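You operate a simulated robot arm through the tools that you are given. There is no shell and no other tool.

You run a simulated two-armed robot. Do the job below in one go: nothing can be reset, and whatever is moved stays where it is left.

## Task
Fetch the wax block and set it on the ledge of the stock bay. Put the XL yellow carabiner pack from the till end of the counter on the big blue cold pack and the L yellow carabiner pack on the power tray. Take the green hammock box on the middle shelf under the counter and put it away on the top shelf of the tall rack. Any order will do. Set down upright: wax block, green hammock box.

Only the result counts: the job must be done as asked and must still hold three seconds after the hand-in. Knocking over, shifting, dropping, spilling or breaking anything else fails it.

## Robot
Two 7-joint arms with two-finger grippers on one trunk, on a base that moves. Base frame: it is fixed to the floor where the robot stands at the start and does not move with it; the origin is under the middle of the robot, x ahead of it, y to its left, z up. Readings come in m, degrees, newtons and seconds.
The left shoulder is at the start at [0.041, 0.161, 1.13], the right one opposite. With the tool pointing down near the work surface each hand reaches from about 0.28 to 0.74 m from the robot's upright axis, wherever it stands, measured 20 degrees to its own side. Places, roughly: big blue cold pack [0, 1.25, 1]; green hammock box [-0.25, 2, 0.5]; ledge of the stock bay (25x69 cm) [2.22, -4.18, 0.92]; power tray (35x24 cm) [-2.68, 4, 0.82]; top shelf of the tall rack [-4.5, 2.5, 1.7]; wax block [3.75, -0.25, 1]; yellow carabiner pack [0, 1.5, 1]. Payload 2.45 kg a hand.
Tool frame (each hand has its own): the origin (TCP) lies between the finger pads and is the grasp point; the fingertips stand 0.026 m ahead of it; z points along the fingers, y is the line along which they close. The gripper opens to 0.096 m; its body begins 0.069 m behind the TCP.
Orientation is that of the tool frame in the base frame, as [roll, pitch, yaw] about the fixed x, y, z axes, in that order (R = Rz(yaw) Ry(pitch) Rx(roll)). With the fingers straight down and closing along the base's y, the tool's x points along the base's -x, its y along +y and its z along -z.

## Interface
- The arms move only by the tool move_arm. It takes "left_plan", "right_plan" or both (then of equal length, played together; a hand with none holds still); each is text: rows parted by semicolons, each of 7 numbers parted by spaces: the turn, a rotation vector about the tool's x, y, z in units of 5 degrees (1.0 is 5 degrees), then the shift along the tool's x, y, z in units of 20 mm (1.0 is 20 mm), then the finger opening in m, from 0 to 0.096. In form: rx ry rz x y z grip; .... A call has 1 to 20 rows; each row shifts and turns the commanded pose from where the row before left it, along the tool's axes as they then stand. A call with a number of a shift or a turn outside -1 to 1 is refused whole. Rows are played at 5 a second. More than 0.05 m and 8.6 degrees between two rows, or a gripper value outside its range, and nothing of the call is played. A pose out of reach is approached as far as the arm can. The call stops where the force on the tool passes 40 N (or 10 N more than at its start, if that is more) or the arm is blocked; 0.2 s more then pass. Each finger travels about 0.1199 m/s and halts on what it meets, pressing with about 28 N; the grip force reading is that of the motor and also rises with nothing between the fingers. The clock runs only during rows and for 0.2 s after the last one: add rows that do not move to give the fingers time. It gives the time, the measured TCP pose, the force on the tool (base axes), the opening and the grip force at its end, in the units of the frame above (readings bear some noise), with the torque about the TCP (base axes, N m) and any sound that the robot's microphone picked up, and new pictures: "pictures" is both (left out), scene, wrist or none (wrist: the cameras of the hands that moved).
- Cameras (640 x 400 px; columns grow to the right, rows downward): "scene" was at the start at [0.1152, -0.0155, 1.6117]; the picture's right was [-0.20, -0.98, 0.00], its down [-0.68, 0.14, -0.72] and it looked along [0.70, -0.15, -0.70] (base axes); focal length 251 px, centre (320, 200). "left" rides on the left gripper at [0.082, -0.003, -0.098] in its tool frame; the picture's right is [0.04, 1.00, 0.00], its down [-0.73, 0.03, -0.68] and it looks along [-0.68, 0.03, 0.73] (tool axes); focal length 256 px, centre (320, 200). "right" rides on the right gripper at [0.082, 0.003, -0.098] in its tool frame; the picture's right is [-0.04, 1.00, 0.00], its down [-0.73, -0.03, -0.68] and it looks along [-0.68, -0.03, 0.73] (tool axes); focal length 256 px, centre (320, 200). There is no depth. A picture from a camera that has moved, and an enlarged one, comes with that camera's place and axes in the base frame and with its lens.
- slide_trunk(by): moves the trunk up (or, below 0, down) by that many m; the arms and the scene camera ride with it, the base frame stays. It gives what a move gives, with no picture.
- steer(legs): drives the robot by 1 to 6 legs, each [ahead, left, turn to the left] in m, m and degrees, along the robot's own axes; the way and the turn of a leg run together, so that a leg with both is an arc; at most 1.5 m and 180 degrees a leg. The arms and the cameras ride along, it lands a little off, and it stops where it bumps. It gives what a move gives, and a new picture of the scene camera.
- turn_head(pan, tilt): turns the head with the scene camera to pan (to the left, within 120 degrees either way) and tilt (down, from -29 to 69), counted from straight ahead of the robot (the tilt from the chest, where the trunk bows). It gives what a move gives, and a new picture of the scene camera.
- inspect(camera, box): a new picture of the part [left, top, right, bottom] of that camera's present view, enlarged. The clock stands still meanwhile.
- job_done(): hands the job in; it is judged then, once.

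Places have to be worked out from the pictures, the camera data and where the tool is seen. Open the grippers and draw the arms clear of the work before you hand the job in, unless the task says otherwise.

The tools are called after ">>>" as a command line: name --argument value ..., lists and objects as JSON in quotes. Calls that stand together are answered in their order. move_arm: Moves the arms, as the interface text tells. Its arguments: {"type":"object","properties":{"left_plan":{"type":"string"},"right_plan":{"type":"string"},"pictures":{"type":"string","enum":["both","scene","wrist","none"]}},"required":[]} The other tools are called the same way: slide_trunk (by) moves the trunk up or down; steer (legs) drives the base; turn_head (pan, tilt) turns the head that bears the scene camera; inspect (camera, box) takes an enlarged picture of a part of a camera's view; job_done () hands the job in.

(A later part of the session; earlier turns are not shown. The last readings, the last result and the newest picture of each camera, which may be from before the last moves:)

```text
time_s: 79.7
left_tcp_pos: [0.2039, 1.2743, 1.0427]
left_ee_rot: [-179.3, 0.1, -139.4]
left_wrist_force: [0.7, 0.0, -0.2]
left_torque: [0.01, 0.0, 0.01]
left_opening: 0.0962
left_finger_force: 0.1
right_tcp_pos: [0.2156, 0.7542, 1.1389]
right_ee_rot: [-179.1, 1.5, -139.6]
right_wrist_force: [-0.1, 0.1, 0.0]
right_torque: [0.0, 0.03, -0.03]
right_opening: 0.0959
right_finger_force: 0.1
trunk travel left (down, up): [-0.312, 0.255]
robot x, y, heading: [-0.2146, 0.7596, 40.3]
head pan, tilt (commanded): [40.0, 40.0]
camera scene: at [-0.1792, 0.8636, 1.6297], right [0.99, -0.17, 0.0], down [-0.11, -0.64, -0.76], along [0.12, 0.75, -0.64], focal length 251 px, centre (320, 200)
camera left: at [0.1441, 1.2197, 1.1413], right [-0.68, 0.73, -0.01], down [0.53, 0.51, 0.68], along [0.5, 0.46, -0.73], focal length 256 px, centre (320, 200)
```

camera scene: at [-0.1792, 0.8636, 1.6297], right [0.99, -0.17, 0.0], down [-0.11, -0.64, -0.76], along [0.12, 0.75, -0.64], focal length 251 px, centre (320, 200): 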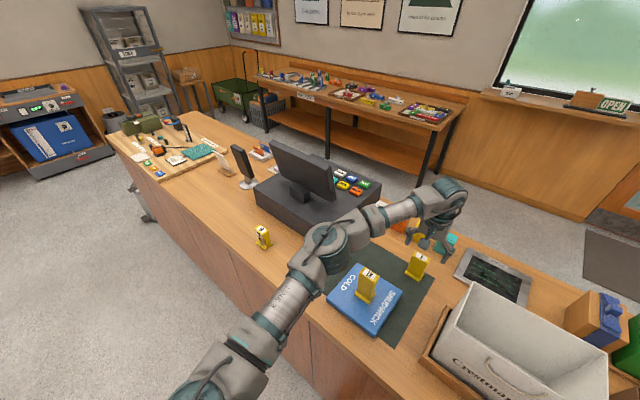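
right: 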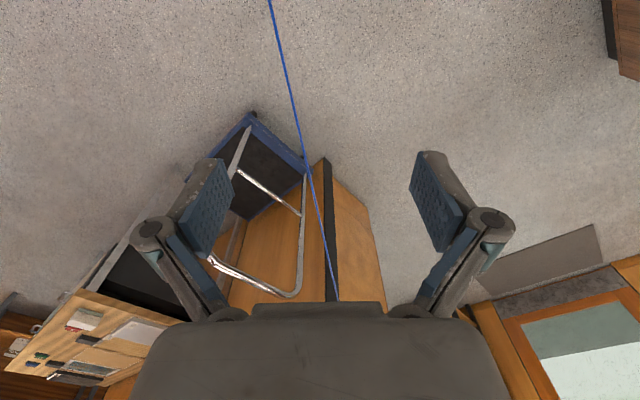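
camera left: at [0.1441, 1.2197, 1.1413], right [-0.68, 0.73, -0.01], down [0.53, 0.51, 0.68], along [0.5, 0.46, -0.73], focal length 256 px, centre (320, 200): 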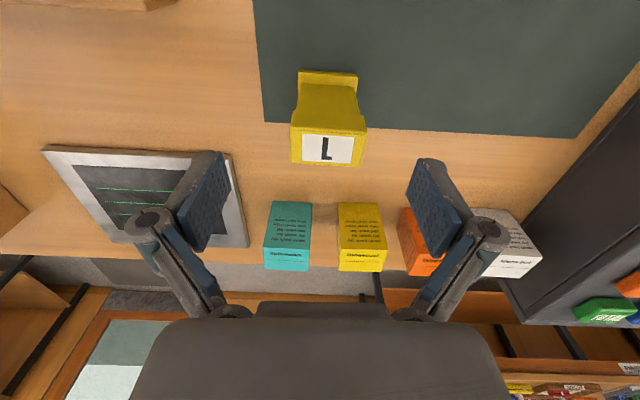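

It is a slow sway that dies away over some seconds. I wait two more seconds, then measure.

>>> move_arm --left_plan "0 0 0 0 0 0 0.096;0 0 0 0 0 0 0.096;0 0 0 0 0 0 0.096;0 0 0 0 0 0 0.096;0 0 0 0 0 0 0.096;0 0 0 0 0 0 0.096;0 0 0 0 0 0 0.096;0 0 0 0 0 0 0.096;0 0 0 0 0 0 0.096;0 0 0 0 0 0 0.096;0 0 0 0 0 0 0.096;0 0 0 0 0 0 0.096" --pictures "wrist"

```text
time_s: 82.3
left_tcp_pos: [0.1995, 1.2802, 1.0428]
left_ee_rot: [-179.0, 0.1, -139.3]
left_wrist_force: [-0.4, 0.4, 1.0]
left_torque: [0.0, 0.03, 0.02]
left_opening: 0.0962
left_finger_force: 0.1
right_tcp_pos: [0.2083, 0.7612, 1.1408]
right_ee_rot: [-178.8, 1.5, -139.3]
right_wrist_force: [-0.4, -0.6, 0.5]
right_torque: [0.0, -0.01, 0.01]
right_opening: 0.0958
right_finger_force: 0.1
trunk travel left (down, up): [-0.312, 0.255]
robot x, y, heading: [-0.219, 0.7618, 40.4]
head pan, tilt (commanded): [40.0, 40.0]
camera left: at [0.139, 1.226, 1.1405], right [-0.68, 0.73, -0.02], down [0.53, 0.51, 0.68], along [0.51, 0.45, -0.73], focal length 256 px, centre (320, 200)
```

left: 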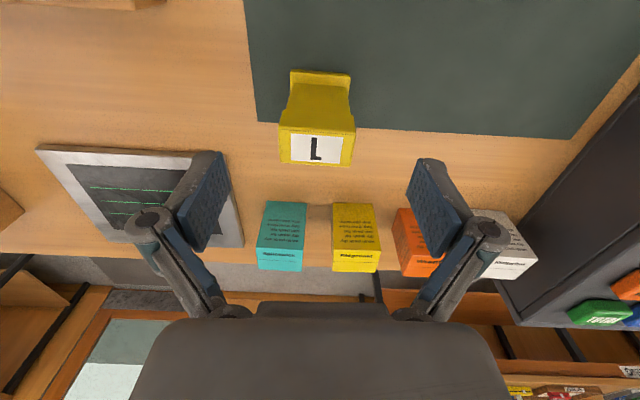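

Settled: L is 6 mm ahead and 3 mm to the right of the hand. I descend around it.

>>> move_arm --left_plan "0 0 0 -0.3 -0.12 0.5 0.096;0 0 0 0 0 1 0.096;0 0 0 0 0 1 0.096;0 0 0 0 0 1 0.096;0 0 0 0 0 1 0.096;0 0 0 0 0 0 0.096" --pictures "wrist"

```text
time_s: 83.7
left_tcp_pos: [0.2075, 1.2818, 0.9533]
left_ee_rot: [-179.0, 0.0, -139.2]
left_wrist_force: [-0.2, 0.7, 0.8]
left_torque: [-0.02, 0.03, 0.02]
left_opening: 0.0961
left_finger_force: 0.2
right_tcp_pos: [0.2091, 0.7612, 1.1401]
right_ee_rot: [-178.7, 1.5, -139.3]
right_wrist_force: [0.1, 0.3, -0.2]
right_torque: [-0.03, -0.01, 0.01]
right_opening: 0.0959
right_finger_force: 0.0
trunk travel left (down, up): [-0.312, 0.255]
robot x, y, heading: [-0.216, 0.7606, 40.4]
head pan, tilt (commanded): [40.0, 40.0]
camera left: at [0.1464, 1.228, 1.0503], right [-0.68, 0.73, -0.02], down [0.53, 0.51, 0.68], along [0.51, 0.45, -0.73], focal length 256 px, centre (320, 200)
```

left: 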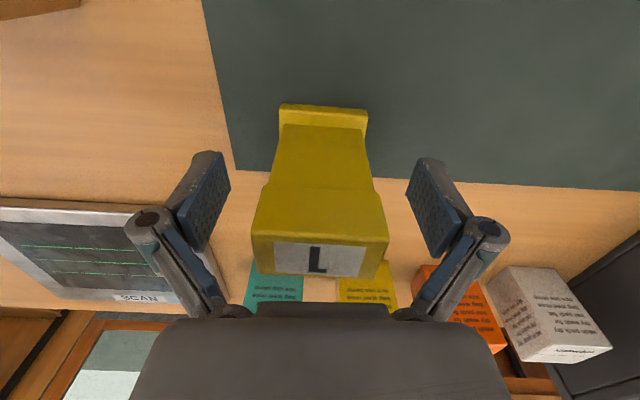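

The L pack is centred between the fingers. I raise 5 mm (the tips reach lower as they close) and grip.

>>> move_arm --left_plan "0 0 0 0 0 -0.25 0.096;0 0 0 0 0 0 0.03;0 0 0 0 0 0 0.03;0 0 0 0 0 0 0.03;0 0 0 0 0 0 0.03;0 0 0 0 0 0 0.03" --pictures "wrist"

```text
time_s: 85.1
left_tcp_pos: [0.2099, 1.2789, 0.958]
left_ee_rot: [-179.2, 0.0, -139.4]
left_wrist_force: [-3.1, 2.5, 8.5]
left_torque: [0.01, -0.09, 0.04]
left_opening: 0.0495
left_finger_force: 27.7
right_tcp_pos: [0.2111, 0.7571, 1.1392]
right_ee_rot: [-178.9, 1.5, -139.4]
right_wrist_force: [0.5, -0.1, -1.0]
right_torque: [0.03, 0.01, 0.01]
right_opening: 0.0959
right_finger_force: 0.0
trunk travel left (down, up): [-0.312, 0.255]
robot x, y, heading: [-0.2169, 0.757, 40.3]
head pan, tilt (commanded): [40.0, 40.0]
camera left: at [0.1475, 1.225, 1.0563], right [-0.68, 0.73, -0.01], down [0.53, 0.51, 0.68], along [0.5, 0.46, -0.73], focal length 256 px, centre (320, 200)
```

left: 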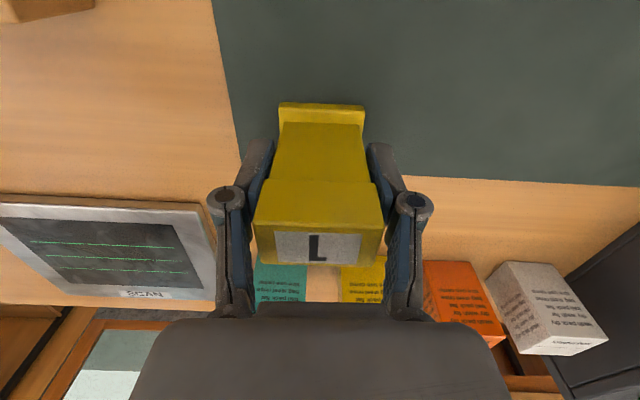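

Gripped at 0.0495 m. I lift the L pack straight up.

>>> move_arm --left_plan "0 0 0 0 0 -0.5 0.03;0 0 0 0 0 -1 0.03;0 0 0 0 0 -1 0.03;0 0 0 0 0 -1 0.03;0 0 0 0 0 -1 0.03;0 0 0 0 0 -1 0.03;0 0 0 0 0 -1 0.03;0 0 0 0 0 0 0.03" --pictures "both"

```text
time_s: 86.9
left_tcp_pos: [0.2085, 1.2815, 1.0861]
left_ee_rot: [-179.0, 0.0, -139.3]
left_wrist_force: [-1.1, -0.6, -1.3]
left_torque: [-0.02, 0.0, 0.02]
left_opening: 0.0496
left_finger_force: 27.3
right_tcp_pos: [0.2112, 0.7585, 1.1389]
right_ee_rot: [-178.9, 1.6, -139.4]
right_wrist_force: [0.0, 0.3, -0.3]
right_torque: [-0.01, 0.0, 0.0]
right_opening: 0.0956
right_finger_force: 0.0
trunk travel left (down, up): [-0.312, 0.255]
robot x, y, heading: [-0.2146, 0.7651, 40.6]
head pan, tilt (commanded): [40.0, 40.0]
camera scene: at [-0.1786, 0.8646, 1.6296], right [0.99, -0.17, 0.0], down [-0.11, -0.64, -0.76], along [0.12, 0.75, -0.64], focal length 251 px, centre (320, 200)
camera left: at [0.1465, 1.2281, 1.1854], right [-0.68, 0.73, -0.02], down [0.53, 0.51, 0.68], along [0.5, 0.45, -0.73], focal length 256 px, centre (320, 200)
```

scene: 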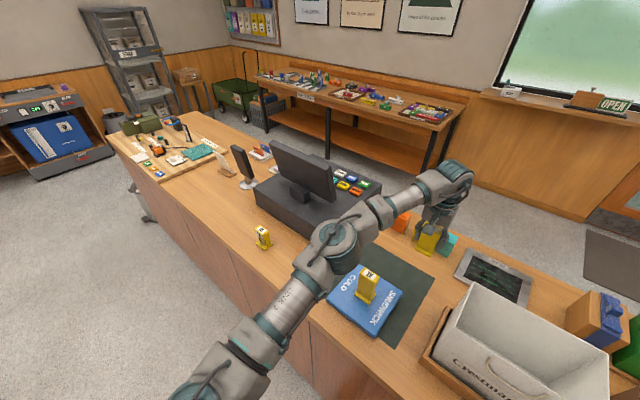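
left: 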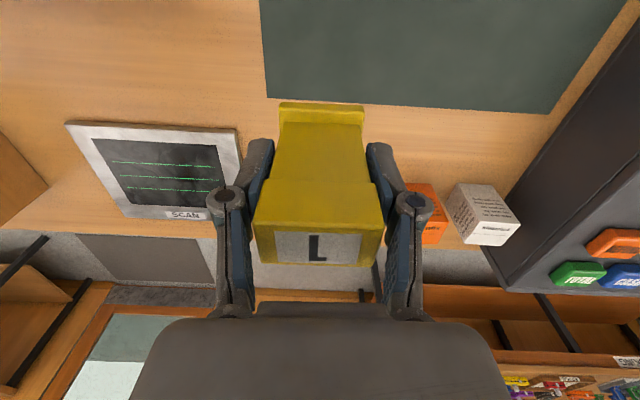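

L is held. I raise the trunk so the hands clear everything, then back away from the counter.

>>> slide_trunk --by 0.2

>>> steer --legs '[[-0.35, 0, 0]]'

>>> turn_head --pan 90 --tilt 30

```text
time_s: 89.0
left_tcp_pos: [0.211, 1.2825, 1.2863]
left_ee_rot: [-179.2, 0.0, -139.3]
left_wrist_force: [0.0, 0.7, -1.7]
left_torque: [-0.02, 0.03, -0.01]
left_opening: 0.0496
left_finger_force: 28.5
right_tcp_pos: [0.2107, 0.7591, 1.3388]
right_ee_rot: [-178.9, 1.5, -139.4]
right_wrist_force: [-0.5, -0.6, -0.3]
right_torque: [0.02, 0.01, -0.01]
right_opening: 0.096
right_finger_force: 0.2
trunk travel left (down, up): [-0.512, 0.055]
robot x, y, heading: [-0.2155, 0.7629, 40.3]
head pan, tilt (commanded): [40.0, 40.0]
```

```text
time_s: 91.3
left_tcp_pos: [-0.0538, 1.0586, 1.2858]
left_ee_rot: [-179.1, -0.1, -139.4]
left_wrist_force: [0.1, -0.5, -1.6]
left_torque: [0.02, -0.01, -0.02]
left_opening: 0.0493
left_finger_force: 28.4
right_tcp_pos: [-0.0511, 0.5338, 1.3389]
right_ee_rot: [-178.8, 1.4, -139.4]
right_wrist_force: [0.0, -0.6, 0.3]
right_torque: [0.0, -0.02, 0.0]
right_opening: 0.096
right_finger_force: 0.1
trunk travel left (down, up): [-0.512, 0.055]
robot x, y, heading: [-0.4817, 0.5387, 40.3]
head pan, tilt (commanded): [40.0, 40.0]
camera scene: at [-0.4716, 0.6139, 1.8295], right [0.99, -0.17, -0.01], down [-0.11, -0.64, -0.76], along [0.12, 0.75, -0.65], focal length 251 px, centre (320, 200)
```

scene: 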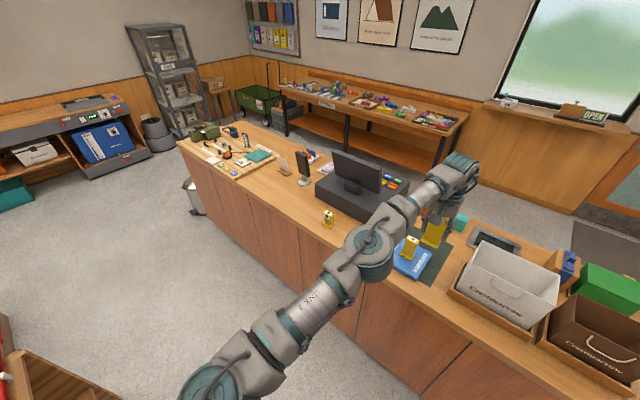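

```text
time_s: 92.5
left_tcp_pos: [-0.0567, 1.057, 1.2901]
left_ee_rot: [-179.1, 0.1, -139.4]
left_wrist_force: [-0.1, -0.7, -2.0]
left_torque: [-0.03, 0.0, -0.02]
left_opening: 0.0493
left_finger_force: 28.7
right_tcp_pos: [-0.0575, 0.5306, 1.3405]
right_ee_rot: [-178.7, 1.7, -139.4]
right_wrist_force: [0.3, 0.6, -0.7]
right_torque: [-0.01, 0.03, -0.03]
right_opening: 0.0961
right_finger_force: 0.2
trunk travel left (down, up): [-0.512, 0.055]
robot x, y, heading: [-0.482, 0.5328, 40.5]
head pan, tilt (commanded): [90.0, 30.0]
camera scene: at [-0.5473, 0.5965, 1.8453], right [0.76, 0.65, 0.0], down [0.32, -0.38, -0.87], along [-0.56, 0.66, -0.5], focal length 251 px, centre (320, 200)
```

scene: 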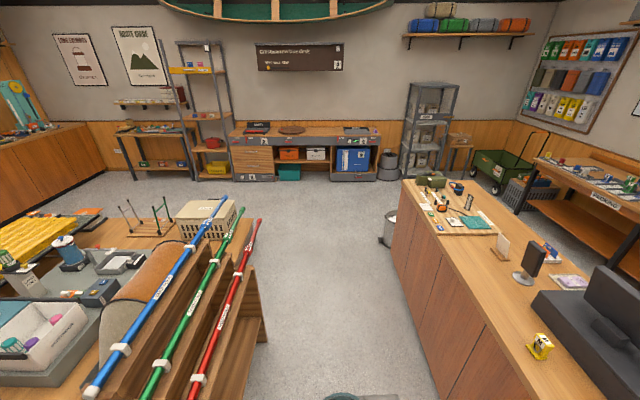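

XL stands fine on the blue pack, and the way west between the counter and the ski-pole stand is open. I draw the left hand in, then turn to face along the passage.

>>> move_arm --left_plan "0 0 0 1 0 0 0.03;0 0 0 1 0 0 0.03;0 0 0 1 0 0 0.03;0 0 0 1 0 0 0.03;0 0 0 1 0.2 0 0.03;0 0 0 1 0.2 0 0.03;0 0 0 1 0.2 0 0.03;0 0 0 1 0.2 0 0.03;0 0 0 1 0.2 0 0.03;0 0 0 1 0.2 0 0.03;0 0 0 1 0.2 0 0.03;0 0 0 0 0 0 0.03" --pictures "none"

>>> steer --legs '[[0.1, 0, 0], [0, 0, 90]]'

>>> turn_head --pan 0 --tilt 35

```text
time_s: 95.1
left_tcp_pos: [-0.2454, 0.9325, 1.2892]
left_ee_rot: [-179.1, 0.2, -139.4]
left_wrist_force: [0.0, -0.5, -1.7]
left_torque: [0.04, -0.02, 0.0]
left_opening: 0.0495
left_finger_force: 28.2
right_tcp_pos: [-0.0589, 0.5316, 1.3405]
right_ee_rot: [-178.8, 1.5, -139.4]
right_wrist_force: [0.8, 0.2, 0.5]
right_torque: [0.01, 0.03, -0.03]
right_opening: 0.0957
right_finger_force: 0.1
trunk travel left (down, up): [-0.512, 0.055]
robot x, y, heading: [-0.4855, 0.5354, 40.4]
head pan, tilt (commanded): [90.0, 30.0]
```

```text
time_s: 100.0
left_tcp_pos: [-0.8028, 0.8402, 1.2896]
left_ee_rot: [-179.1, 0.1, -49.7]
left_wrist_force: [0.1, 0.1, -1.1]
left_torque: [-0.02, 0.0, -0.04]
left_opening: 0.0492
left_finger_force: 27.8
right_tcp_pos: [-0.3999, 1.0232, 1.3411]
right_ee_rot: [-178.7, 1.7, -49.8]
right_wrist_force: [-0.6, -0.6, 0.3]
right_torque: [0.01, 0.03, 0.01]
right_opening: 0.0961
right_finger_force: 0.0
trunk travel left (down, up): [-0.512, 0.055]
robot x, y, heading: [-0.4104, 0.5998, 130.1]
head pan, tilt (commanded): [90.0, 30.0]
camera scene: at [-0.4678, 0.5341, 1.8452], right [-0.64, 0.77, 0.0], down [0.38, 0.32, -0.87], along [-0.66, -0.56, -0.5], focal length 251 px, centre (320, 200)
```

scene: 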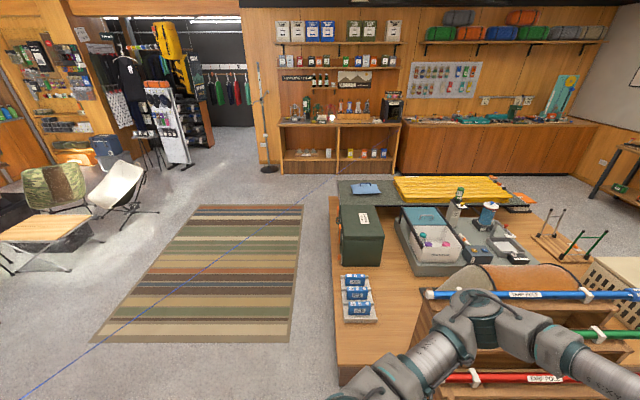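

```text
time_s: 101.7
left_tcp_pos: [-0.8016, 0.8378, 1.292]
left_ee_rot: [-179.1, 0.5, -49.7]
left_wrist_force: [0.6, 1.0, -2.6]
left_torque: [0.01, 0.01, -0.04]
left_opening: 0.0494
left_finger_force: 27.9
right_tcp_pos: [-0.3977, 1.0197, 1.3413]
right_ee_rot: [-178.8, 1.9, -49.8]
right_wrist_force: [0.3, 0.1, 0.5]
right_torque: [0.02, 0.01, 0.0]
right_opening: 0.0963
right_finger_force: 0.1
trunk travel left (down, up): [-0.512, 0.055]
robot x, y, heading: [-0.4063, 0.5999, 130.1]
head pan, tilt (commanded): [0.0, 35.0]
camera scene: at [-0.4551, 0.6597, 1.8371], right [0.77, 0.64, 0.0], down [0.37, -0.44, -0.82], along [-0.53, 0.63, -0.58], focal length 251 px, centre (320, 200)
```

scene: 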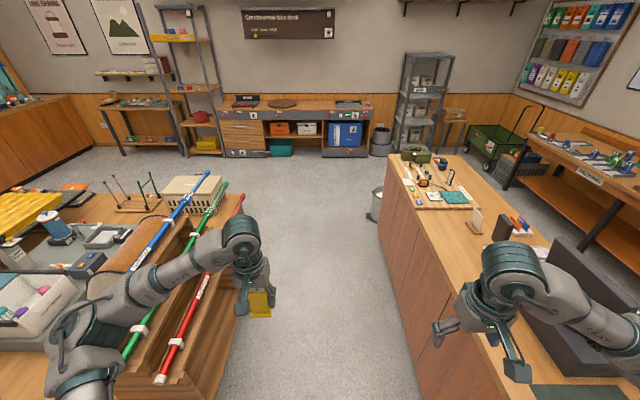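

The passage ahead is clear, with a bin at the counter's far end to pass on my right. I drive 2.7 m ahead.

>>> steer --legs '[[1.5, 0.05, 0], [1.2, 0, 0]]'

>>> turn_head --pan -15 --tilt 40

```text
refused: leg 1 is longer than a leg can be; nothing moved
```

```text
time_s: 102.5
left_tcp_pos: [-0.7999, 0.8368, 1.2914]
left_ee_rot: [-179.1, 0.4, -49.6]
left_wrist_force: [0.3, 1.1, -1.3]
left_torque: [-0.02, -0.01, 0.01]
left_opening: 0.0493
left_finger_force: 28.4
right_tcp_pos: [-0.3969, 1.0204, 1.3421]
right_ee_rot: [-178.8, 1.9, -49.8]
right_wrist_force: [-0.3, -0.1, 0.1]
right_torque: [-0.01, 0.0, -0.01]
right_opening: 0.0961
right_finger_force: 0.2
trunk travel left (down, up): [-0.512, 0.055]
robot x, y, heading: [-0.4024, 0.599, 130.1]
head pan, tilt (commanded): [-15.0, 40.0]
camera scene: at [-0.4345, 0.6694, 1.8295], right [0.91, 0.42, 0.0], down [0.27, -0.58, -0.76], along [-0.32, 0.69, -0.65], focal length 251 px, centre (320, 200)
```

scene: 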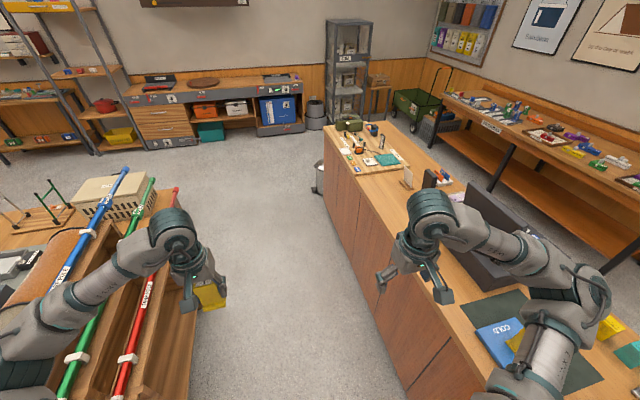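

The leg was a hair too long; I repeat with legs of 1.35 m.

>>> steer --legs '[[1.35, 0.03, 0], [1.35, 0.0, 0]]'

>>> turn_head --pan -10 --tilt 35

```text
time_s: 115.6
left_tcp_pos: [-2.5628, 2.9024, 1.2912]
left_ee_rot: [-179.1, 0.4, -49.9]
left_wrist_force: [0.7, -0.4, -2.2]
left_torque: [-0.01, 0.02, 0.0]
left_opening: 0.0493
left_finger_force: 27.4
right_tcp_pos: [-2.1587, 3.0829, 1.3415]
right_ee_rot: [-178.7, 1.8, -50.0]
right_wrist_force: [-0.8, 0.2, -0.8]
right_torque: [-0.02, 0.0, -0.03]
right_opening: 0.096
right_finger_force: 0.0
trunk travel left (down, up): [-0.512, 0.055]
robot x, y, heading: [-2.1686, 2.6616, 129.7]
head pan, tilt (commanded): [-15.0, 40.0]
camera scene: at [-2.1965, 2.7323, 1.8296], right [0.91, 0.42, 0.0], down [0.27, -0.59, -0.76], along [-0.32, 0.69, -0.65], focal length 251 px, centre (320, 200)
```

scene: 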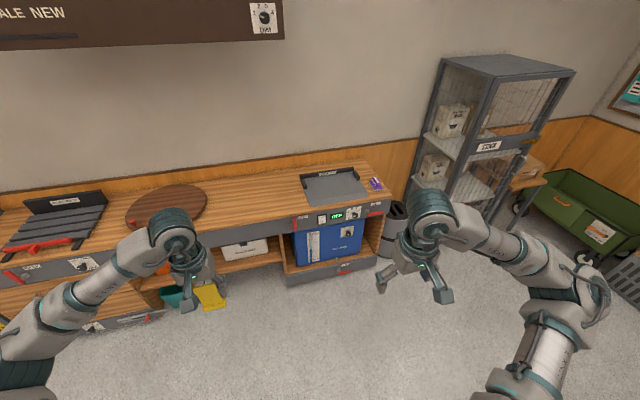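

```text
time_s: 116.3
left_tcp_pos: [-2.5611, 2.9009, 1.2923]
left_ee_rot: [-179.1, 0.6, -49.8]
left_wrist_force: [-0.2, 0.4, -1.3]
left_torque: [-0.01, 0.0, 0.02]
left_opening: 0.0497
left_finger_force: 28.1
right_tcp_pos: [-2.1566, 3.0818, 1.3418]
right_ee_rot: [-178.8, 2.0, -50.0]
right_wrist_force: [-0.6, 0.6, -0.3]
right_torque: [-0.03, -0.04, -0.02]
right_opening: 0.096
right_finger_force: 0.1
trunk travel left (down, up): [-0.512, 0.055]
robot x, y, heading: [-2.1733, 2.6628, 129.9]
head pan, tilt (commanded): [-10.0, 35.0]
camera scene: at [-2.2053, 2.7325, 1.837], right [0.87, 0.5, 0.0], down [0.29, -0.5, -0.82], along [-0.41, 0.71, -0.58], focal length 251 px, centre (320, 200)
```

scene: 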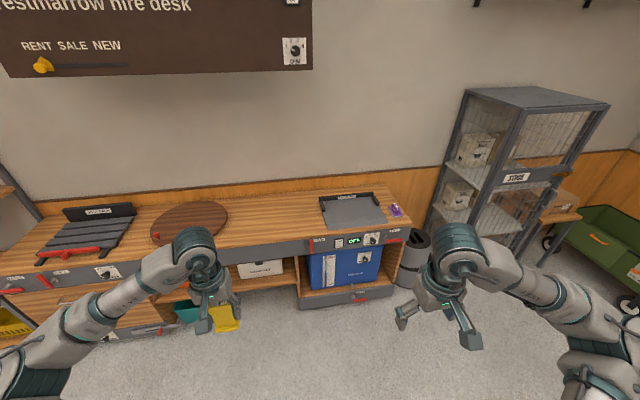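

I'm before the workbench. I zoom in on the power tray.

>>> inspect --camera "scene" --box '[290, 170, 434, 260]'

>>> inspect --camera "scene" --box '[300, 185, 420, 260]'

```text
4.44 times, centred on (362, 215) of scene
camera zoom: at [-2.2053, 2.7325, 1.837], right [0.87, 0.5, 0.0], down [0.29, -0.5, -0.82], along [-0.41, 0.71, -0.58], focal length 1114 px, centre (133, 133)
```

zoom: 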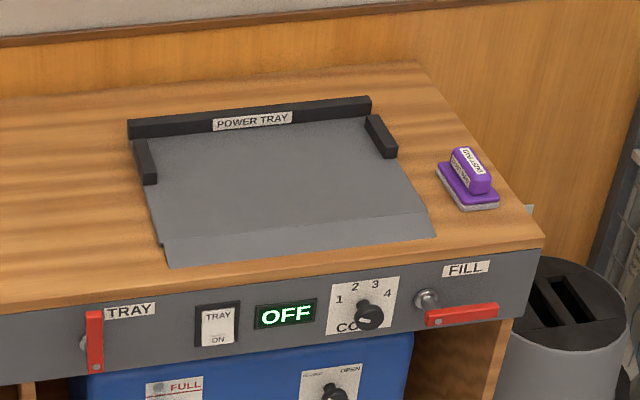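

```text
5.33 times, centred on (360, 222) of scene
camera zoom: at [-2.2053, 2.7325, 1.837], right [0.87, 0.5, 0.0], down [0.29, -0.5, -0.82], along [-0.41, 0.71, -0.58], focal length 1337 px, centre (107, 80)
```

zoom: 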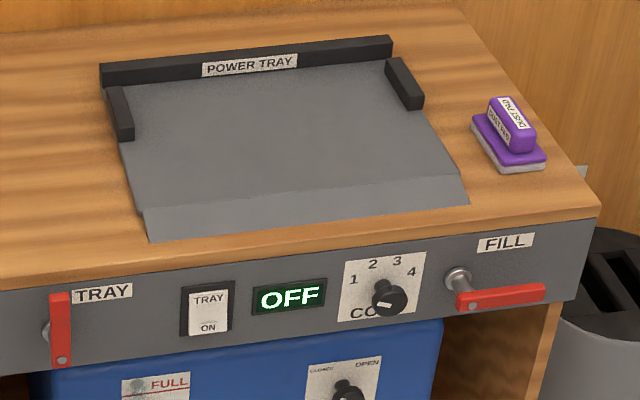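

The power tray is a flat grey plate centred near (-2.687, 3.993), its top at z≈0.82; I must keep off the levers on the panel below it. I drive up so that the tray lies about 0.63 m ahead of the left arm.

>>> steer --legs '[[0.7, -0.58, 0]]'

>>> turn_head --pan 0 --tilt 55

```text
time_s: 121.1
left_tcp_pos: [-2.566, 3.8109, 1.2928]
left_ee_rot: [-179.0, 0.6, -50.0]
left_wrist_force: [-0.3, -0.1, -1.7]
left_torque: [-0.03, 0.01, 0.04]
left_opening: 0.0493
left_finger_force: 27.3
right_tcp_pos: [-2.1606, 3.9892, 1.3424]
right_ee_rot: [-178.9, 2.1, -50.2]
right_wrist_force: [0.6, -0.3, -0.5]
right_torque: [-0.02, 0.01, -0.03]
right_opening: 0.0962
right_finger_force: 0.1
trunk travel left (down, up): [-0.512, 0.055]
robot x, y, heading: [-2.1776, 3.5682, 129.9]
head pan, tilt (commanded): [-10.0, 35.0]
camera scene: at [-2.2096, 3.6406, 1.8371], right [0.87, 0.5, 0.0], down [0.28, -0.5, -0.82], along [-0.41, 0.71, -0.58], focal length 251 px, centre (320, 200)
```

scene: 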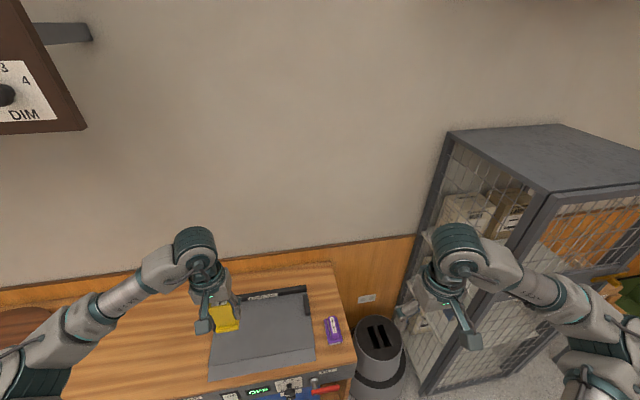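

```text
time_s: 121.9
left_tcp_pos: [-2.5647, 3.8081, 1.293]
left_ee_rot: [-179.2, 0.5, -50.0]
left_wrist_force: [-0.3, -0.2, -1.5]
left_torque: [-0.05, -0.01, 0.0]
left_opening: 0.0496
left_finger_force: 27.5
right_tcp_pos: [-2.161, 3.9893, 1.343]
right_ee_rot: [-178.8, 2.1, -50.2]
right_wrist_force: [0.3, -0.2, -0.3]
right_torque: [-0.01, -0.02, 0.0]
right_opening: 0.0961
right_finger_force: 0.0
trunk travel left (down, up): [-0.512, 0.055]
robot x, y, heading: [-2.1763, 3.5709, 129.9]
head pan, tilt (commanded): [0.0, 55.0]
camera scene: at [-2.2136, 3.6205, 1.8089], right [0.77, 0.64, 0.0], down [0.52, -0.63, -0.57], along [-0.37, 0.44, -0.82], focal length 251 px, centre (320, 200)
```

scene: 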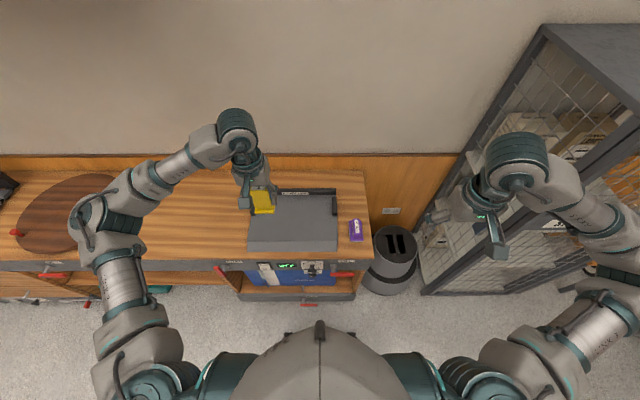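

The hand needs 0.235 m ahead and 0.034 m to the right. I lower the trunk 0.25 m first, then move the pack over the tray.

>>> slide_trunk --by -0.25

>>> move_arm --left_plan "0 0 0 -1 0 0 0.03;0 0 0 -1 0 0 0.03;0 0 0 -1 -0.2 0 0.03;0 0 0 -1 -0.2 0 0.03;0 0 0 -1 -0.2 0 0.03;0 0 0 -1 -0.2 0 0.03;0 0 0 -1 -0.2 0 0.03;0 0 0 -1 -0.2 0 0.03;0 0 0 -1 -0.2 0 0.03;0 0 0 -1 -0.2 0 0.03;0 0 0 -1 0 0 0.03;0 0 0 -0.8 0 0 0.03;0 0 0 0 0 0 0.03;0 0 0 0 0 0 0.03;0 0 0 0 0 0 0.03" --pictures "both"

```text
time_s: 124.5
left_tcp_pos: [-2.5651, 3.8074, 1.0444]
left_ee_rot: [-179.1, 0.7, -50.0]
left_wrist_force: [0.6, 0.2, -0.9]
left_torque: [0.01, -0.02, 0.0]
left_opening: 0.0493
left_finger_force: 27.9
right_tcp_pos: [-2.1589, 3.9877, 1.0942]
right_ee_rot: [-178.8, 2.2, -50.2]
right_wrist_force: [0.2, -0.4, 0.5]
right_torque: [0.03, 0.0, -0.02]
right_opening: 0.0959
right_finger_force: 0.0
trunk travel left (down, up): [-0.262, 0.305]
robot x, y, heading: [-2.1778, 3.5715, 129.9]
head pan, tilt (commanded): [0.0, 55.0]
```

```text
time_s: 127.7
left_tcp_pos: [-2.6914, 4.011, 1.0465]
left_ee_rot: [-179.1, 0.6, -50.0]
left_wrist_force: [0.1, 0.6, -1.4]
left_torque: [-0.03, 0.02, -0.02]
left_opening: 0.0495
left_finger_force: 27.5
right_tcp_pos: [-2.1607, 3.9886, 1.0925]
right_ee_rot: [-178.9, 2.1, -50.2]
right_wrist_force: [-0.4, -1.5, -0.1]
right_torque: [0.0, -0.02, 0.03]
right_opening: 0.0961
right_finger_force: 0.1
trunk travel left (down, up): [-0.262, 0.305]
robot x, y, heading: [-2.1758, 3.569, 129.4]
head pan, tilt (commanded): [0.0, 55.0]
camera scene: at [-2.2581, 3.676, 1.5579], right [0.77, 0.64, 0.0], down [0.52, -0.63, -0.57], along [-0.36, 0.44, -0.82], focal length 251 px, centre (320, 200)
camera left: at [-2.638, 3.9494, 1.1447], right [-0.74, -0.67, -0.02], down [-0.5, 0.53, 0.69], along [-0.45, 0.52, -0.73], focal length 256 px, centre (320, 200)
```

scene: 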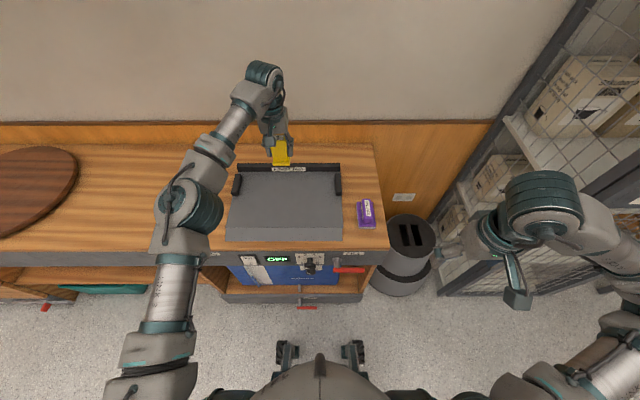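
left: 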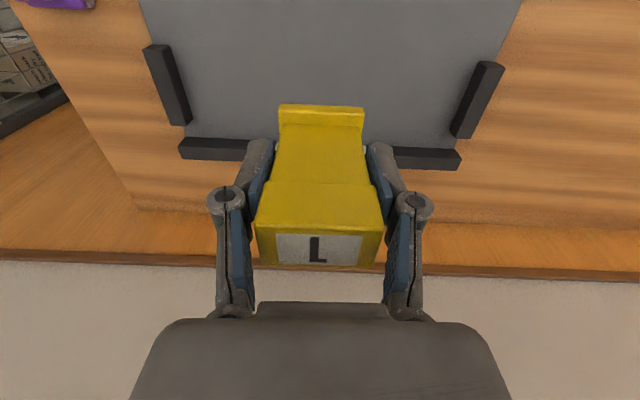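

The pack is over the middle of the plate. I lower it 14 cm, then feel for contact.

>>> move_arm --left_plan "0 0 0 0 0 1 0.03;0 0 0 0 0 1 0.03;0 0 0 0 0 1 0.03;0 0 0 0 0 1 0.03;0 0 0 0 0 1 0.03;0 0 0 0 0 1 0.03;0 0 0 0 0 0.7 0.03;0 0 0 0 0 0 0.03;0 0 0 0 0 0 0.03" --pictures "wrist"

```text
time_s: 129.7
left_tcp_pos: [-2.6904, 4.0124, 0.9112]
left_ee_rot: [-179.0, 0.6, -50.1]
left_wrist_force: [-0.2, 0.4, -2.1]
left_torque: [0.01, 0.0, 0.02]
left_opening: 0.0498
left_finger_force: 27.7
right_tcp_pos: [-2.159, 3.9898, 1.0941]
right_ee_rot: [-178.9, 2.1, -50.3]
right_wrist_force: [-0.4, 0.6, 0.9]
right_torque: [-0.01, -0.03, -0.01]
right_opening: 0.0962
right_finger_force: 0.0
trunk travel left (down, up): [-0.262, 0.305]
robot x, y, heading: [-2.1758, 3.5739, 129.6]
head pan, tilt (commanded): [0.0, 55.0]
camera left: at [-2.637, 3.9511, 1.0098], right [-0.74, -0.67, -0.02], down [-0.5, 0.53, 0.69], along [-0.45, 0.52, -0.73], focal length 256 px, centre (320, 200)
```

left: 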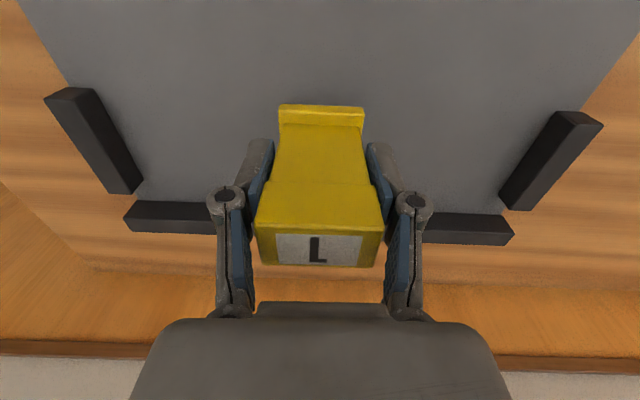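

Still free in the air at z 0.911. I continue down in 5 mm and 3 mm steps until the force rises.

>>> move_arm --left_plan "0 0 0 0 0 0.4 0.03;0 0 0 0 0 0.4 0.03;0 0 0 0 0 0.25 0.03;0 0 0 0 0 0.15 0.03;0 0 0 0 0 0 0.03" --pictures "wrist"

```text
time_s: 130.9
left_tcp_pos: [-2.6901, 4.0131, 0.8897]
left_ee_rot: [-179.1, 0.6, -49.9]
left_wrist_force: [-0.8, 0.2, -1.7]
left_torque: [0.0, 0.0, -0.01]
left_opening: 0.0493
left_finger_force: 28.1
right_tcp_pos: [-2.1595, 3.9886, 1.0936]
right_ee_rot: [-178.9, 2.1, -50.1]
right_wrist_force: [0.2, 0.3, 0.0]
right_torque: [-0.02, -0.03, 0.0]
right_opening: 0.0962
right_finger_force: 0.0
trunk travel left (down, up): [-0.262, 0.305]
robot x, y, heading: [-2.1797, 3.5722, 129.5]
head pan, tilt (commanded): [0.0, 55.0]
camera left: at [-2.6367, 3.9513, 0.9863], right [-0.74, -0.67, -0.02], down [-0.5, 0.53, 0.69], along [-0.45, 0.52, -0.73], focal length 256 px, centre (320, 200)
```

left: 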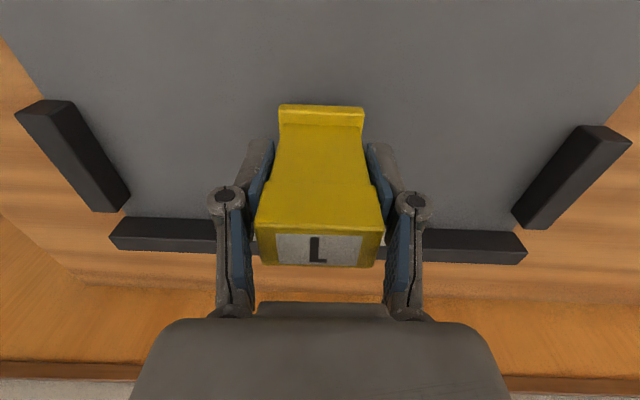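

>>> move_arm --left_plan "0 0 0 0 0 0.25 0.03;0 0 0 0 0 0.2 0.03;0 0 0 0 0 0.2 0.03;0 0 0 0 0 0 0.03" --pictures "wrist"

```text
time_s: 131.9
left_tcp_pos: [-2.6902, 4.0137, 0.8748]
left_ee_rot: [-179.2, 0.6, -50.0]
left_wrist_force: [0.5, -0.5, -1.6]
left_torque: [-0.04, 0.03, -0.01]
left_opening: 0.0495
left_finger_force: 27.5
right_tcp_pos: [-2.1592, 3.9888, 1.0943]
right_ee_rot: [-178.9, 2.1, -50.2]
right_wrist_force: [-0.7, -0.5, 0.0]
right_torque: [-0.02, 0.0, -0.03]
right_opening: 0.096
right_finger_force: 0.0
trunk travel left (down, up): [-0.262, 0.305]
robot x, y, heading: [-2.1772, 3.5684, 129.6]
head pan, tilt (commanded): [0.0, 55.0]
camera left: at [-2.6366, 3.9516, 0.9732], right [-0.74, -0.67, -0.02], down [-0.5, 0.53, 0.69], along [-0.45, 0.52, -0.73], focal length 256 px, centre (320, 200)
```

left: 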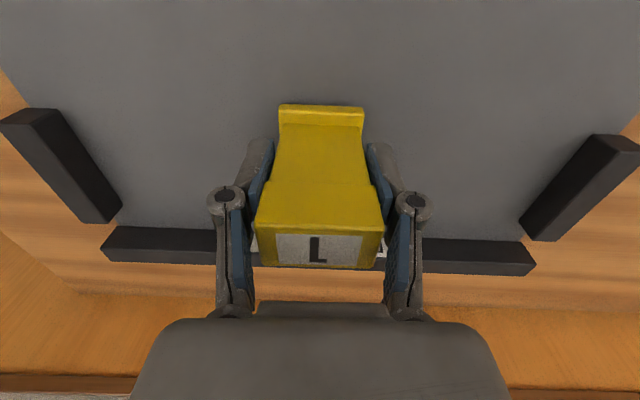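

No contact yet at z 0.875; I go on in 3 mm steps.

>>> move_arm --left_plan "0 0 0 0 0 0.15 0.03;0 0 0 0 0 0.15 0.03;0 0 0 0 0 0.15 0.03;0 0 0 0 0 0 0.03" --pictures "wrist"

```text
time_s: 132.9
left_tcp_pos: [-2.6915, 4.0142, 0.869]
left_ee_rot: [-178.9, 0.9, -50.0]
left_wrist_force: [-5.4, 2.7, 18.2]
left_torque: [-0.02, 0.02, -0.03]
left_opening: 0.0499
left_finger_force: 28.0
right_tcp_pos: [-2.1588, 3.9878, 1.0946]
right_ee_rot: [-178.9, 2.2, -50.2]
right_wrist_force: [0.0, 0.5, -0.3]
right_torque: [0.01, -0.01, -0.03]
right_opening: 0.0963
right_finger_force: 0.1
trunk travel left (down, up): [-0.262, 0.305]
robot x, y, heading: [-2.1773, 3.5728, 129.5]
head pan, tilt (commanded): [0.0, 55.0]
camera left: at [-2.6359, 3.9511, 0.9667], right [-0.74, -0.67, -0.02], down [-0.5, 0.53, 0.69], along [-0.45, 0.52, -0.72], focal length 256 px, centre (320, 200)
```

left: 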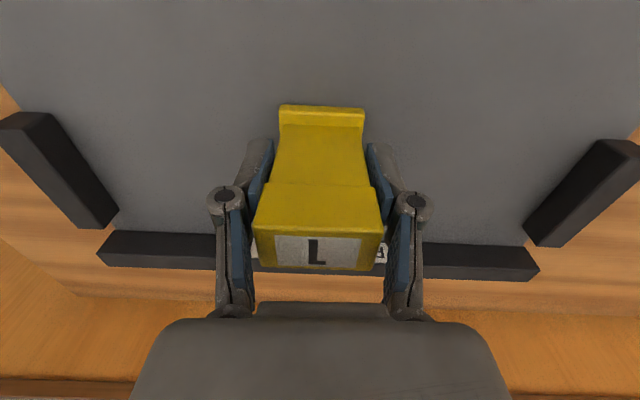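

Contact: 18 N upward. I ease off a hair, open the fingers, and then rise straight up.

>>> move_arm --left_plan "0 0 0 0 0 -0.05 0.03;0 0 0 0 0 0 0.055;0 0 0 0 0 0 0.065;0 0 0 0 0 0 0.08;0 0 0 0 0 0 0.096;0 0 0 0 0 0 0.096;0 0 0 0 0 0 0.096" --pictures "wrist"

```text
time_s: 134.5
left_tcp_pos: [-2.6906, 4.0139, 0.8667]
left_ee_rot: [-179.1, 0.7, -50.1]
left_wrist_force: [1.3, 0.0, 0.1]
left_torque: [0.0, -0.01, 0.01]
left_opening: 0.0961
left_finger_force: 0.1
right_tcp_pos: [-2.1589, 3.9874, 1.0938]
right_ee_rot: [-179.0, 2.1, -50.1]
right_wrist_force: [0.5, 0.5, -0.1]
right_torque: [0.0, 0.0, -0.01]
right_opening: 0.0962
right_finger_force: 0.0
trunk travel left (down, up): [-0.262, 0.305]
robot x, y, heading: [-2.1746, 3.5724, 129.6]
head pan, tilt (commanded): [0.0, 55.0]
camera left: at [-2.6365, 3.9516, 0.9653], right [-0.74, -0.67, -0.02], down [-0.5, 0.53, 0.69], along [-0.45, 0.52, -0.73], focal length 256 px, centre (320, 200)
```

left: 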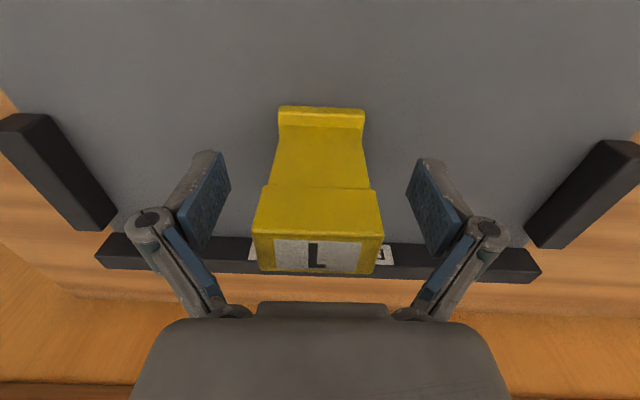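

The L pack stands free on the tray. I rise straight up, then draw the arm back.

>>> move_arm --left_plan "0 0 0 0 0 -0.4 0.096;0 0 0 0 0 -1 0.096;0 0 0 0 0 -1 0.096;0 0 0 0 0 -1 0.096;0 0 0 0 0 -1 0.096;0 0 0 0 0 -1 0.096;0 0 0 0 0 -1 0.096;0 0 0 0 0 -1 0.096;0 0 0 0 0 -1 0.096;0 0 0 1 0 -1 0.096;0 0 0 1 0 -1 0.096;0 0 0 1 0 0 0.096;0 0 0 1 0 0 0.096;0 0 0 1 0 0 0.096;0 0 0 1 0 0 0.096;0 0 0 1 0 0 0.096;0 0 0 1 0 0 0.096;0 0 0 1 0 0 0.096;0 0 0 1 0 0 0.096;0 0 0 0 0 0 0.096" --pictures "both"

```text
time_s: 138.7
left_tcp_pos: [-2.5635, 3.855, 1.0739]
left_ee_rot: [-179.0, 0.6, -50.0]
left_wrist_force: [-0.4, 0.4, 0.3]
left_torque: [0.01, 0.05, -0.02]
left_opening: 0.096
left_finger_force: 0.1
right_tcp_pos: [-2.1598, 3.9898, 1.0932]
right_ee_rot: [-178.9, 2.1, -50.2]
right_wrist_force: [0.2, -0.8, 0.6]
right_torque: [0.02, -0.01, 0.02]
right_opening: 0.0958
right_finger_force: 0.0
trunk travel left (down, up): [-0.262, 0.305]
robot x, y, heading: [-2.1771, 3.571, 129.7]
head pan, tilt (commanded): [0.0, 55.0]
camera scene: at [-2.2582, 3.6748, 1.558], right [0.77, 0.64, 0.0], down [0.52, -0.63, -0.57], along [-0.36, 0.44, -0.82], focal length 251 px, centre (320, 200)
camera left: at [-2.5095, 3.7932, 1.1708], right [-0.74, -0.67, -0.02], down [-0.5, 0.53, 0.69], along [-0.45, 0.52, -0.73], focal length 256 px, centre (320, 200)
```

scene: 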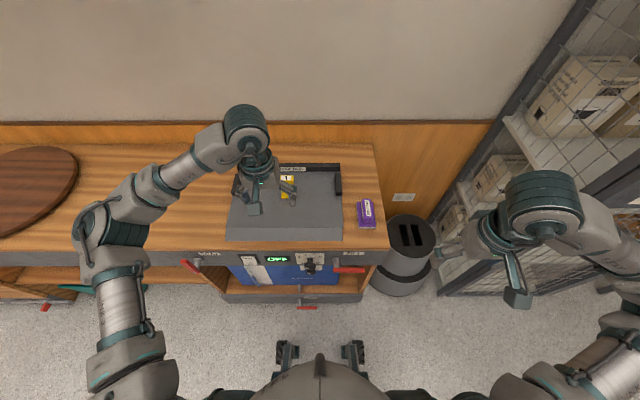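
left: 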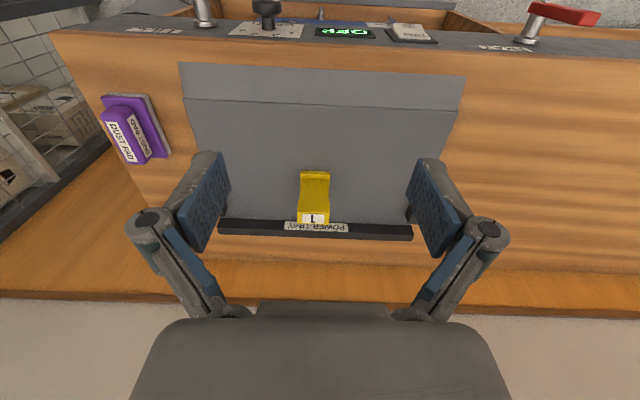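

L stands well on the power tray. Now for the green hammock box: I back away, slide right past the stock rack's front, and turn to face the counter from the staff side.

>>> steer --legs '[[-0.5, 0, 0]]'

>>> turn_head --pan -90 --tilt 30

>>> turn_head --pan -120 --tilt 35

```text
time_s: 141.6
left_tcp_pos: [-2.2448, 3.4711, 1.074]
left_ee_rot: [-179.2, 0.7, -50.1]
left_wrist_force: [0.1, 0.3, 0.5]
left_torque: [0.01, 0.02, -0.03]
left_opening: 0.0959
left_finger_force: 0.1
right_tcp_pos: [-1.8415, 3.6044, 1.0936]
right_ee_rot: [-178.9, 2.1, -50.2]
right_wrist_force: [0.6, -0.2, -0.7]
right_torque: [-0.01, 0.02, 0.01]
right_opening: 0.0962
right_finger_force: 0.0
trunk travel left (down, up): [-0.262, 0.305]
robot x, y, heading: [-1.8586, 3.1873, 129.5]
head pan, tilt (commanded): [0.0, 55.0]
camera scene: at [-1.9399, 3.2912, 1.558], right [0.77, 0.64, 0.0], down [0.52, -0.63, -0.57], along [-0.36, 0.44, -0.82], focal length 251 px, centre (320, 200)
```

scene: 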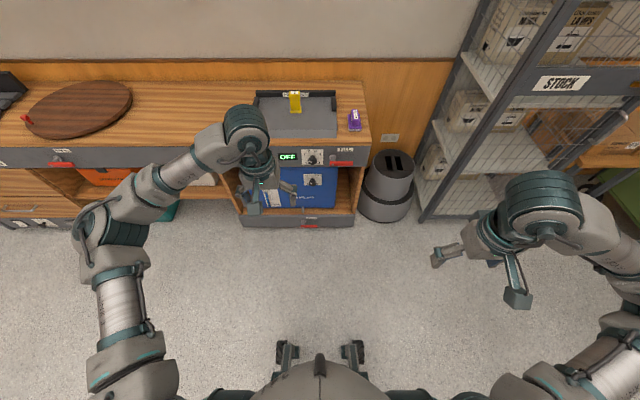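

```text
time_s: 143.3
left_tcp_pos: [-2.2436, 3.4685, 1.0752]
left_ee_rot: [-179.0, 0.8, -50.1]
left_wrist_force: [0.9, -0.9, 0.5]
left_torque: [-0.01, 0.05, -0.02]
left_opening: 0.0958
left_finger_force: 0.0
right_tcp_pos: [-1.8394, 3.6013, 1.0946]
right_ee_rot: [-178.9, 2.3, -50.2]
right_wrist_force: [0.2, 0.5, -0.2]
right_torque: [0.0, 0.04, -0.01]
right_opening: 0.096
right_finger_force: 0.1
trunk travel left (down, up): [-0.262, 0.305]
robot x, y, heading: [-1.8602, 3.1892, 129.8]
head pan, tilt (commanded): [-90.0, 30.0]
camera scene: at [-1.824, 3.2933, 1.5943], right [0.64, -0.77, 0.0], down [-0.38, -0.32, -0.87], along [0.67, 0.55, -0.5], focal length 251 px, centre (320, 200)
```

scene: 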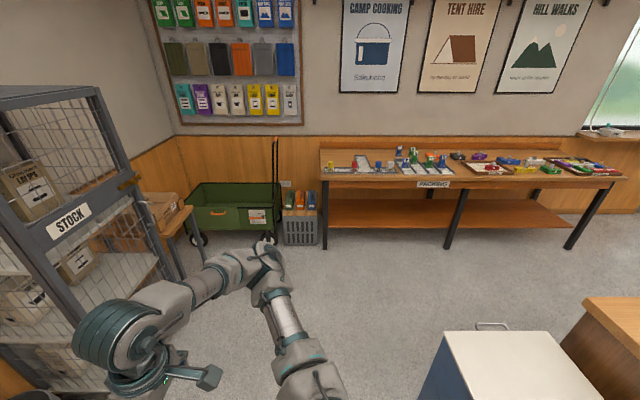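

```text
time_s: 144.2
left_tcp_pos: [-2.2447, 3.4692, 1.0748]
left_ee_rot: [-179.1, 0.9, -50.1]
left_wrist_force: [-0.4, 0.0, 0.5]
left_torque: [0.0, 0.01, -0.02]
left_opening: 0.0959
left_finger_force: 0.0
right_tcp_pos: [-1.8392, 3.6015, 1.0952]
right_ee_rot: [-178.8, 2.3, -50.2]
right_wrist_force: [0.2, 0.0, -0.3]
right_torque: [0.03, 0.03, 0.0]
right_opening: 0.0957
right_finger_force: 0.1
trunk travel left (down, up): [-0.262, 0.305]
robot x, y, heading: [-1.8572, 3.185, 129.7]
head pan, tilt (commanded): [-120.0, 35.0]
camera scene: at [-1.8068, 3.2503, 1.5867], right [0.17, -0.99, 0.0], down [-0.56, -0.1, -0.82], along [0.81, 0.14, -0.57], focal length 251 px, centre (320, 200)
```

scene: 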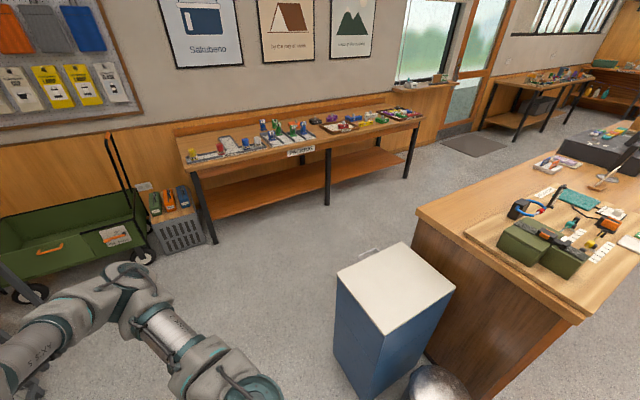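

The staff aisle is about 1.3 m wide; a blue cabinet stands by the counter's end and must be passed. I slide right to the aisle's middle line and turn to face the counter.

>>> steer --legs '[[0, -1.24, 0], [0, 0, 90]]'

>>> turn_head --pan 50 --tilt 35

```text
time_s: 154.3
left_tcp_pos: [-1.18, 3.5989, 1.0748]
left_ee_rot: [-179.1, 0.8, 39.9]
left_wrist_force: [-0.4, -0.1, -0.9]
left_torque: [-0.04, -0.01, -0.02]
left_opening: 0.096
left_finger_force: 0.1
right_tcp_pos: [-1.3138, 4.0033, 1.0949]
right_ee_rot: [-178.9, 2.3, 39.7]
right_wrist_force: [-0.8, 0.5, 0.6]
right_torque: [-0.01, 0.01, 0.0]
right_opening: 0.0959
right_finger_force: 0.1
trunk travel left (down, up): [-0.262, 0.305]
robot x, y, heading: [-0.8978, 3.9859, -140.2]
head pan, tilt (commanded): [-120.0, 35.0]
camera scene: at [-0.9603, 4.0377, 1.5867], right [0.99, 0.17, 0.0], down [0.1, -0.56, -0.82], along [-0.14, 0.81, -0.57], focal length 251 px, centre (320, 200)
```

scene: 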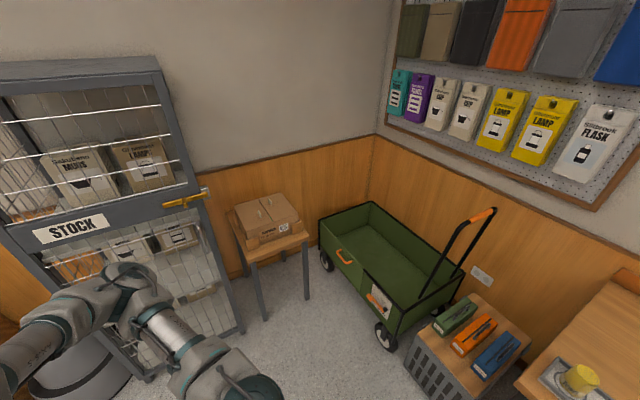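

```text
time_s: 156.9
left_tcp_pos: [-1.1785, 3.6006, 1.0773]
left_ee_rot: [-179.1, 1.1, 39.9]
left_wrist_force: [0.5, 0.1, 0.2]
left_torque: [0.01, -0.02, 0.0]
left_opening: 0.0961
left_finger_force: 0.1
right_tcp_pos: [-1.3105, 4.0055, 1.0957]
right_ee_rot: [-178.8, 2.5, 39.8]
right_wrist_force: [-0.8, 0.0, 0.6]
right_torque: [-0.03, 0.0, 0.01]
right_opening: 0.0958
right_finger_force: 0.0
trunk travel left (down, up): [-0.262, 0.305]
robot x, y, heading: [-0.9001, 3.9865, -140.3]
head pan, tilt (commanded): [50.0, 35.0]
camera scene: at [-0.9461, 3.8627, 1.5864], right [-1.0, 0.01, 0.0], down [0.01, 0.57, -0.82], along [0.0, -0.82, -0.57], focal length 251 px, centre (320, 200)
```

scene: 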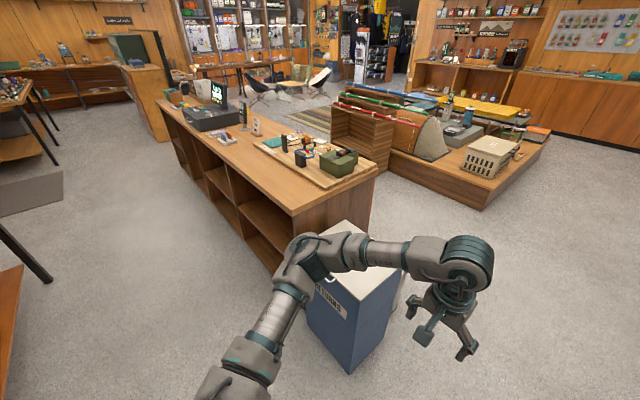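

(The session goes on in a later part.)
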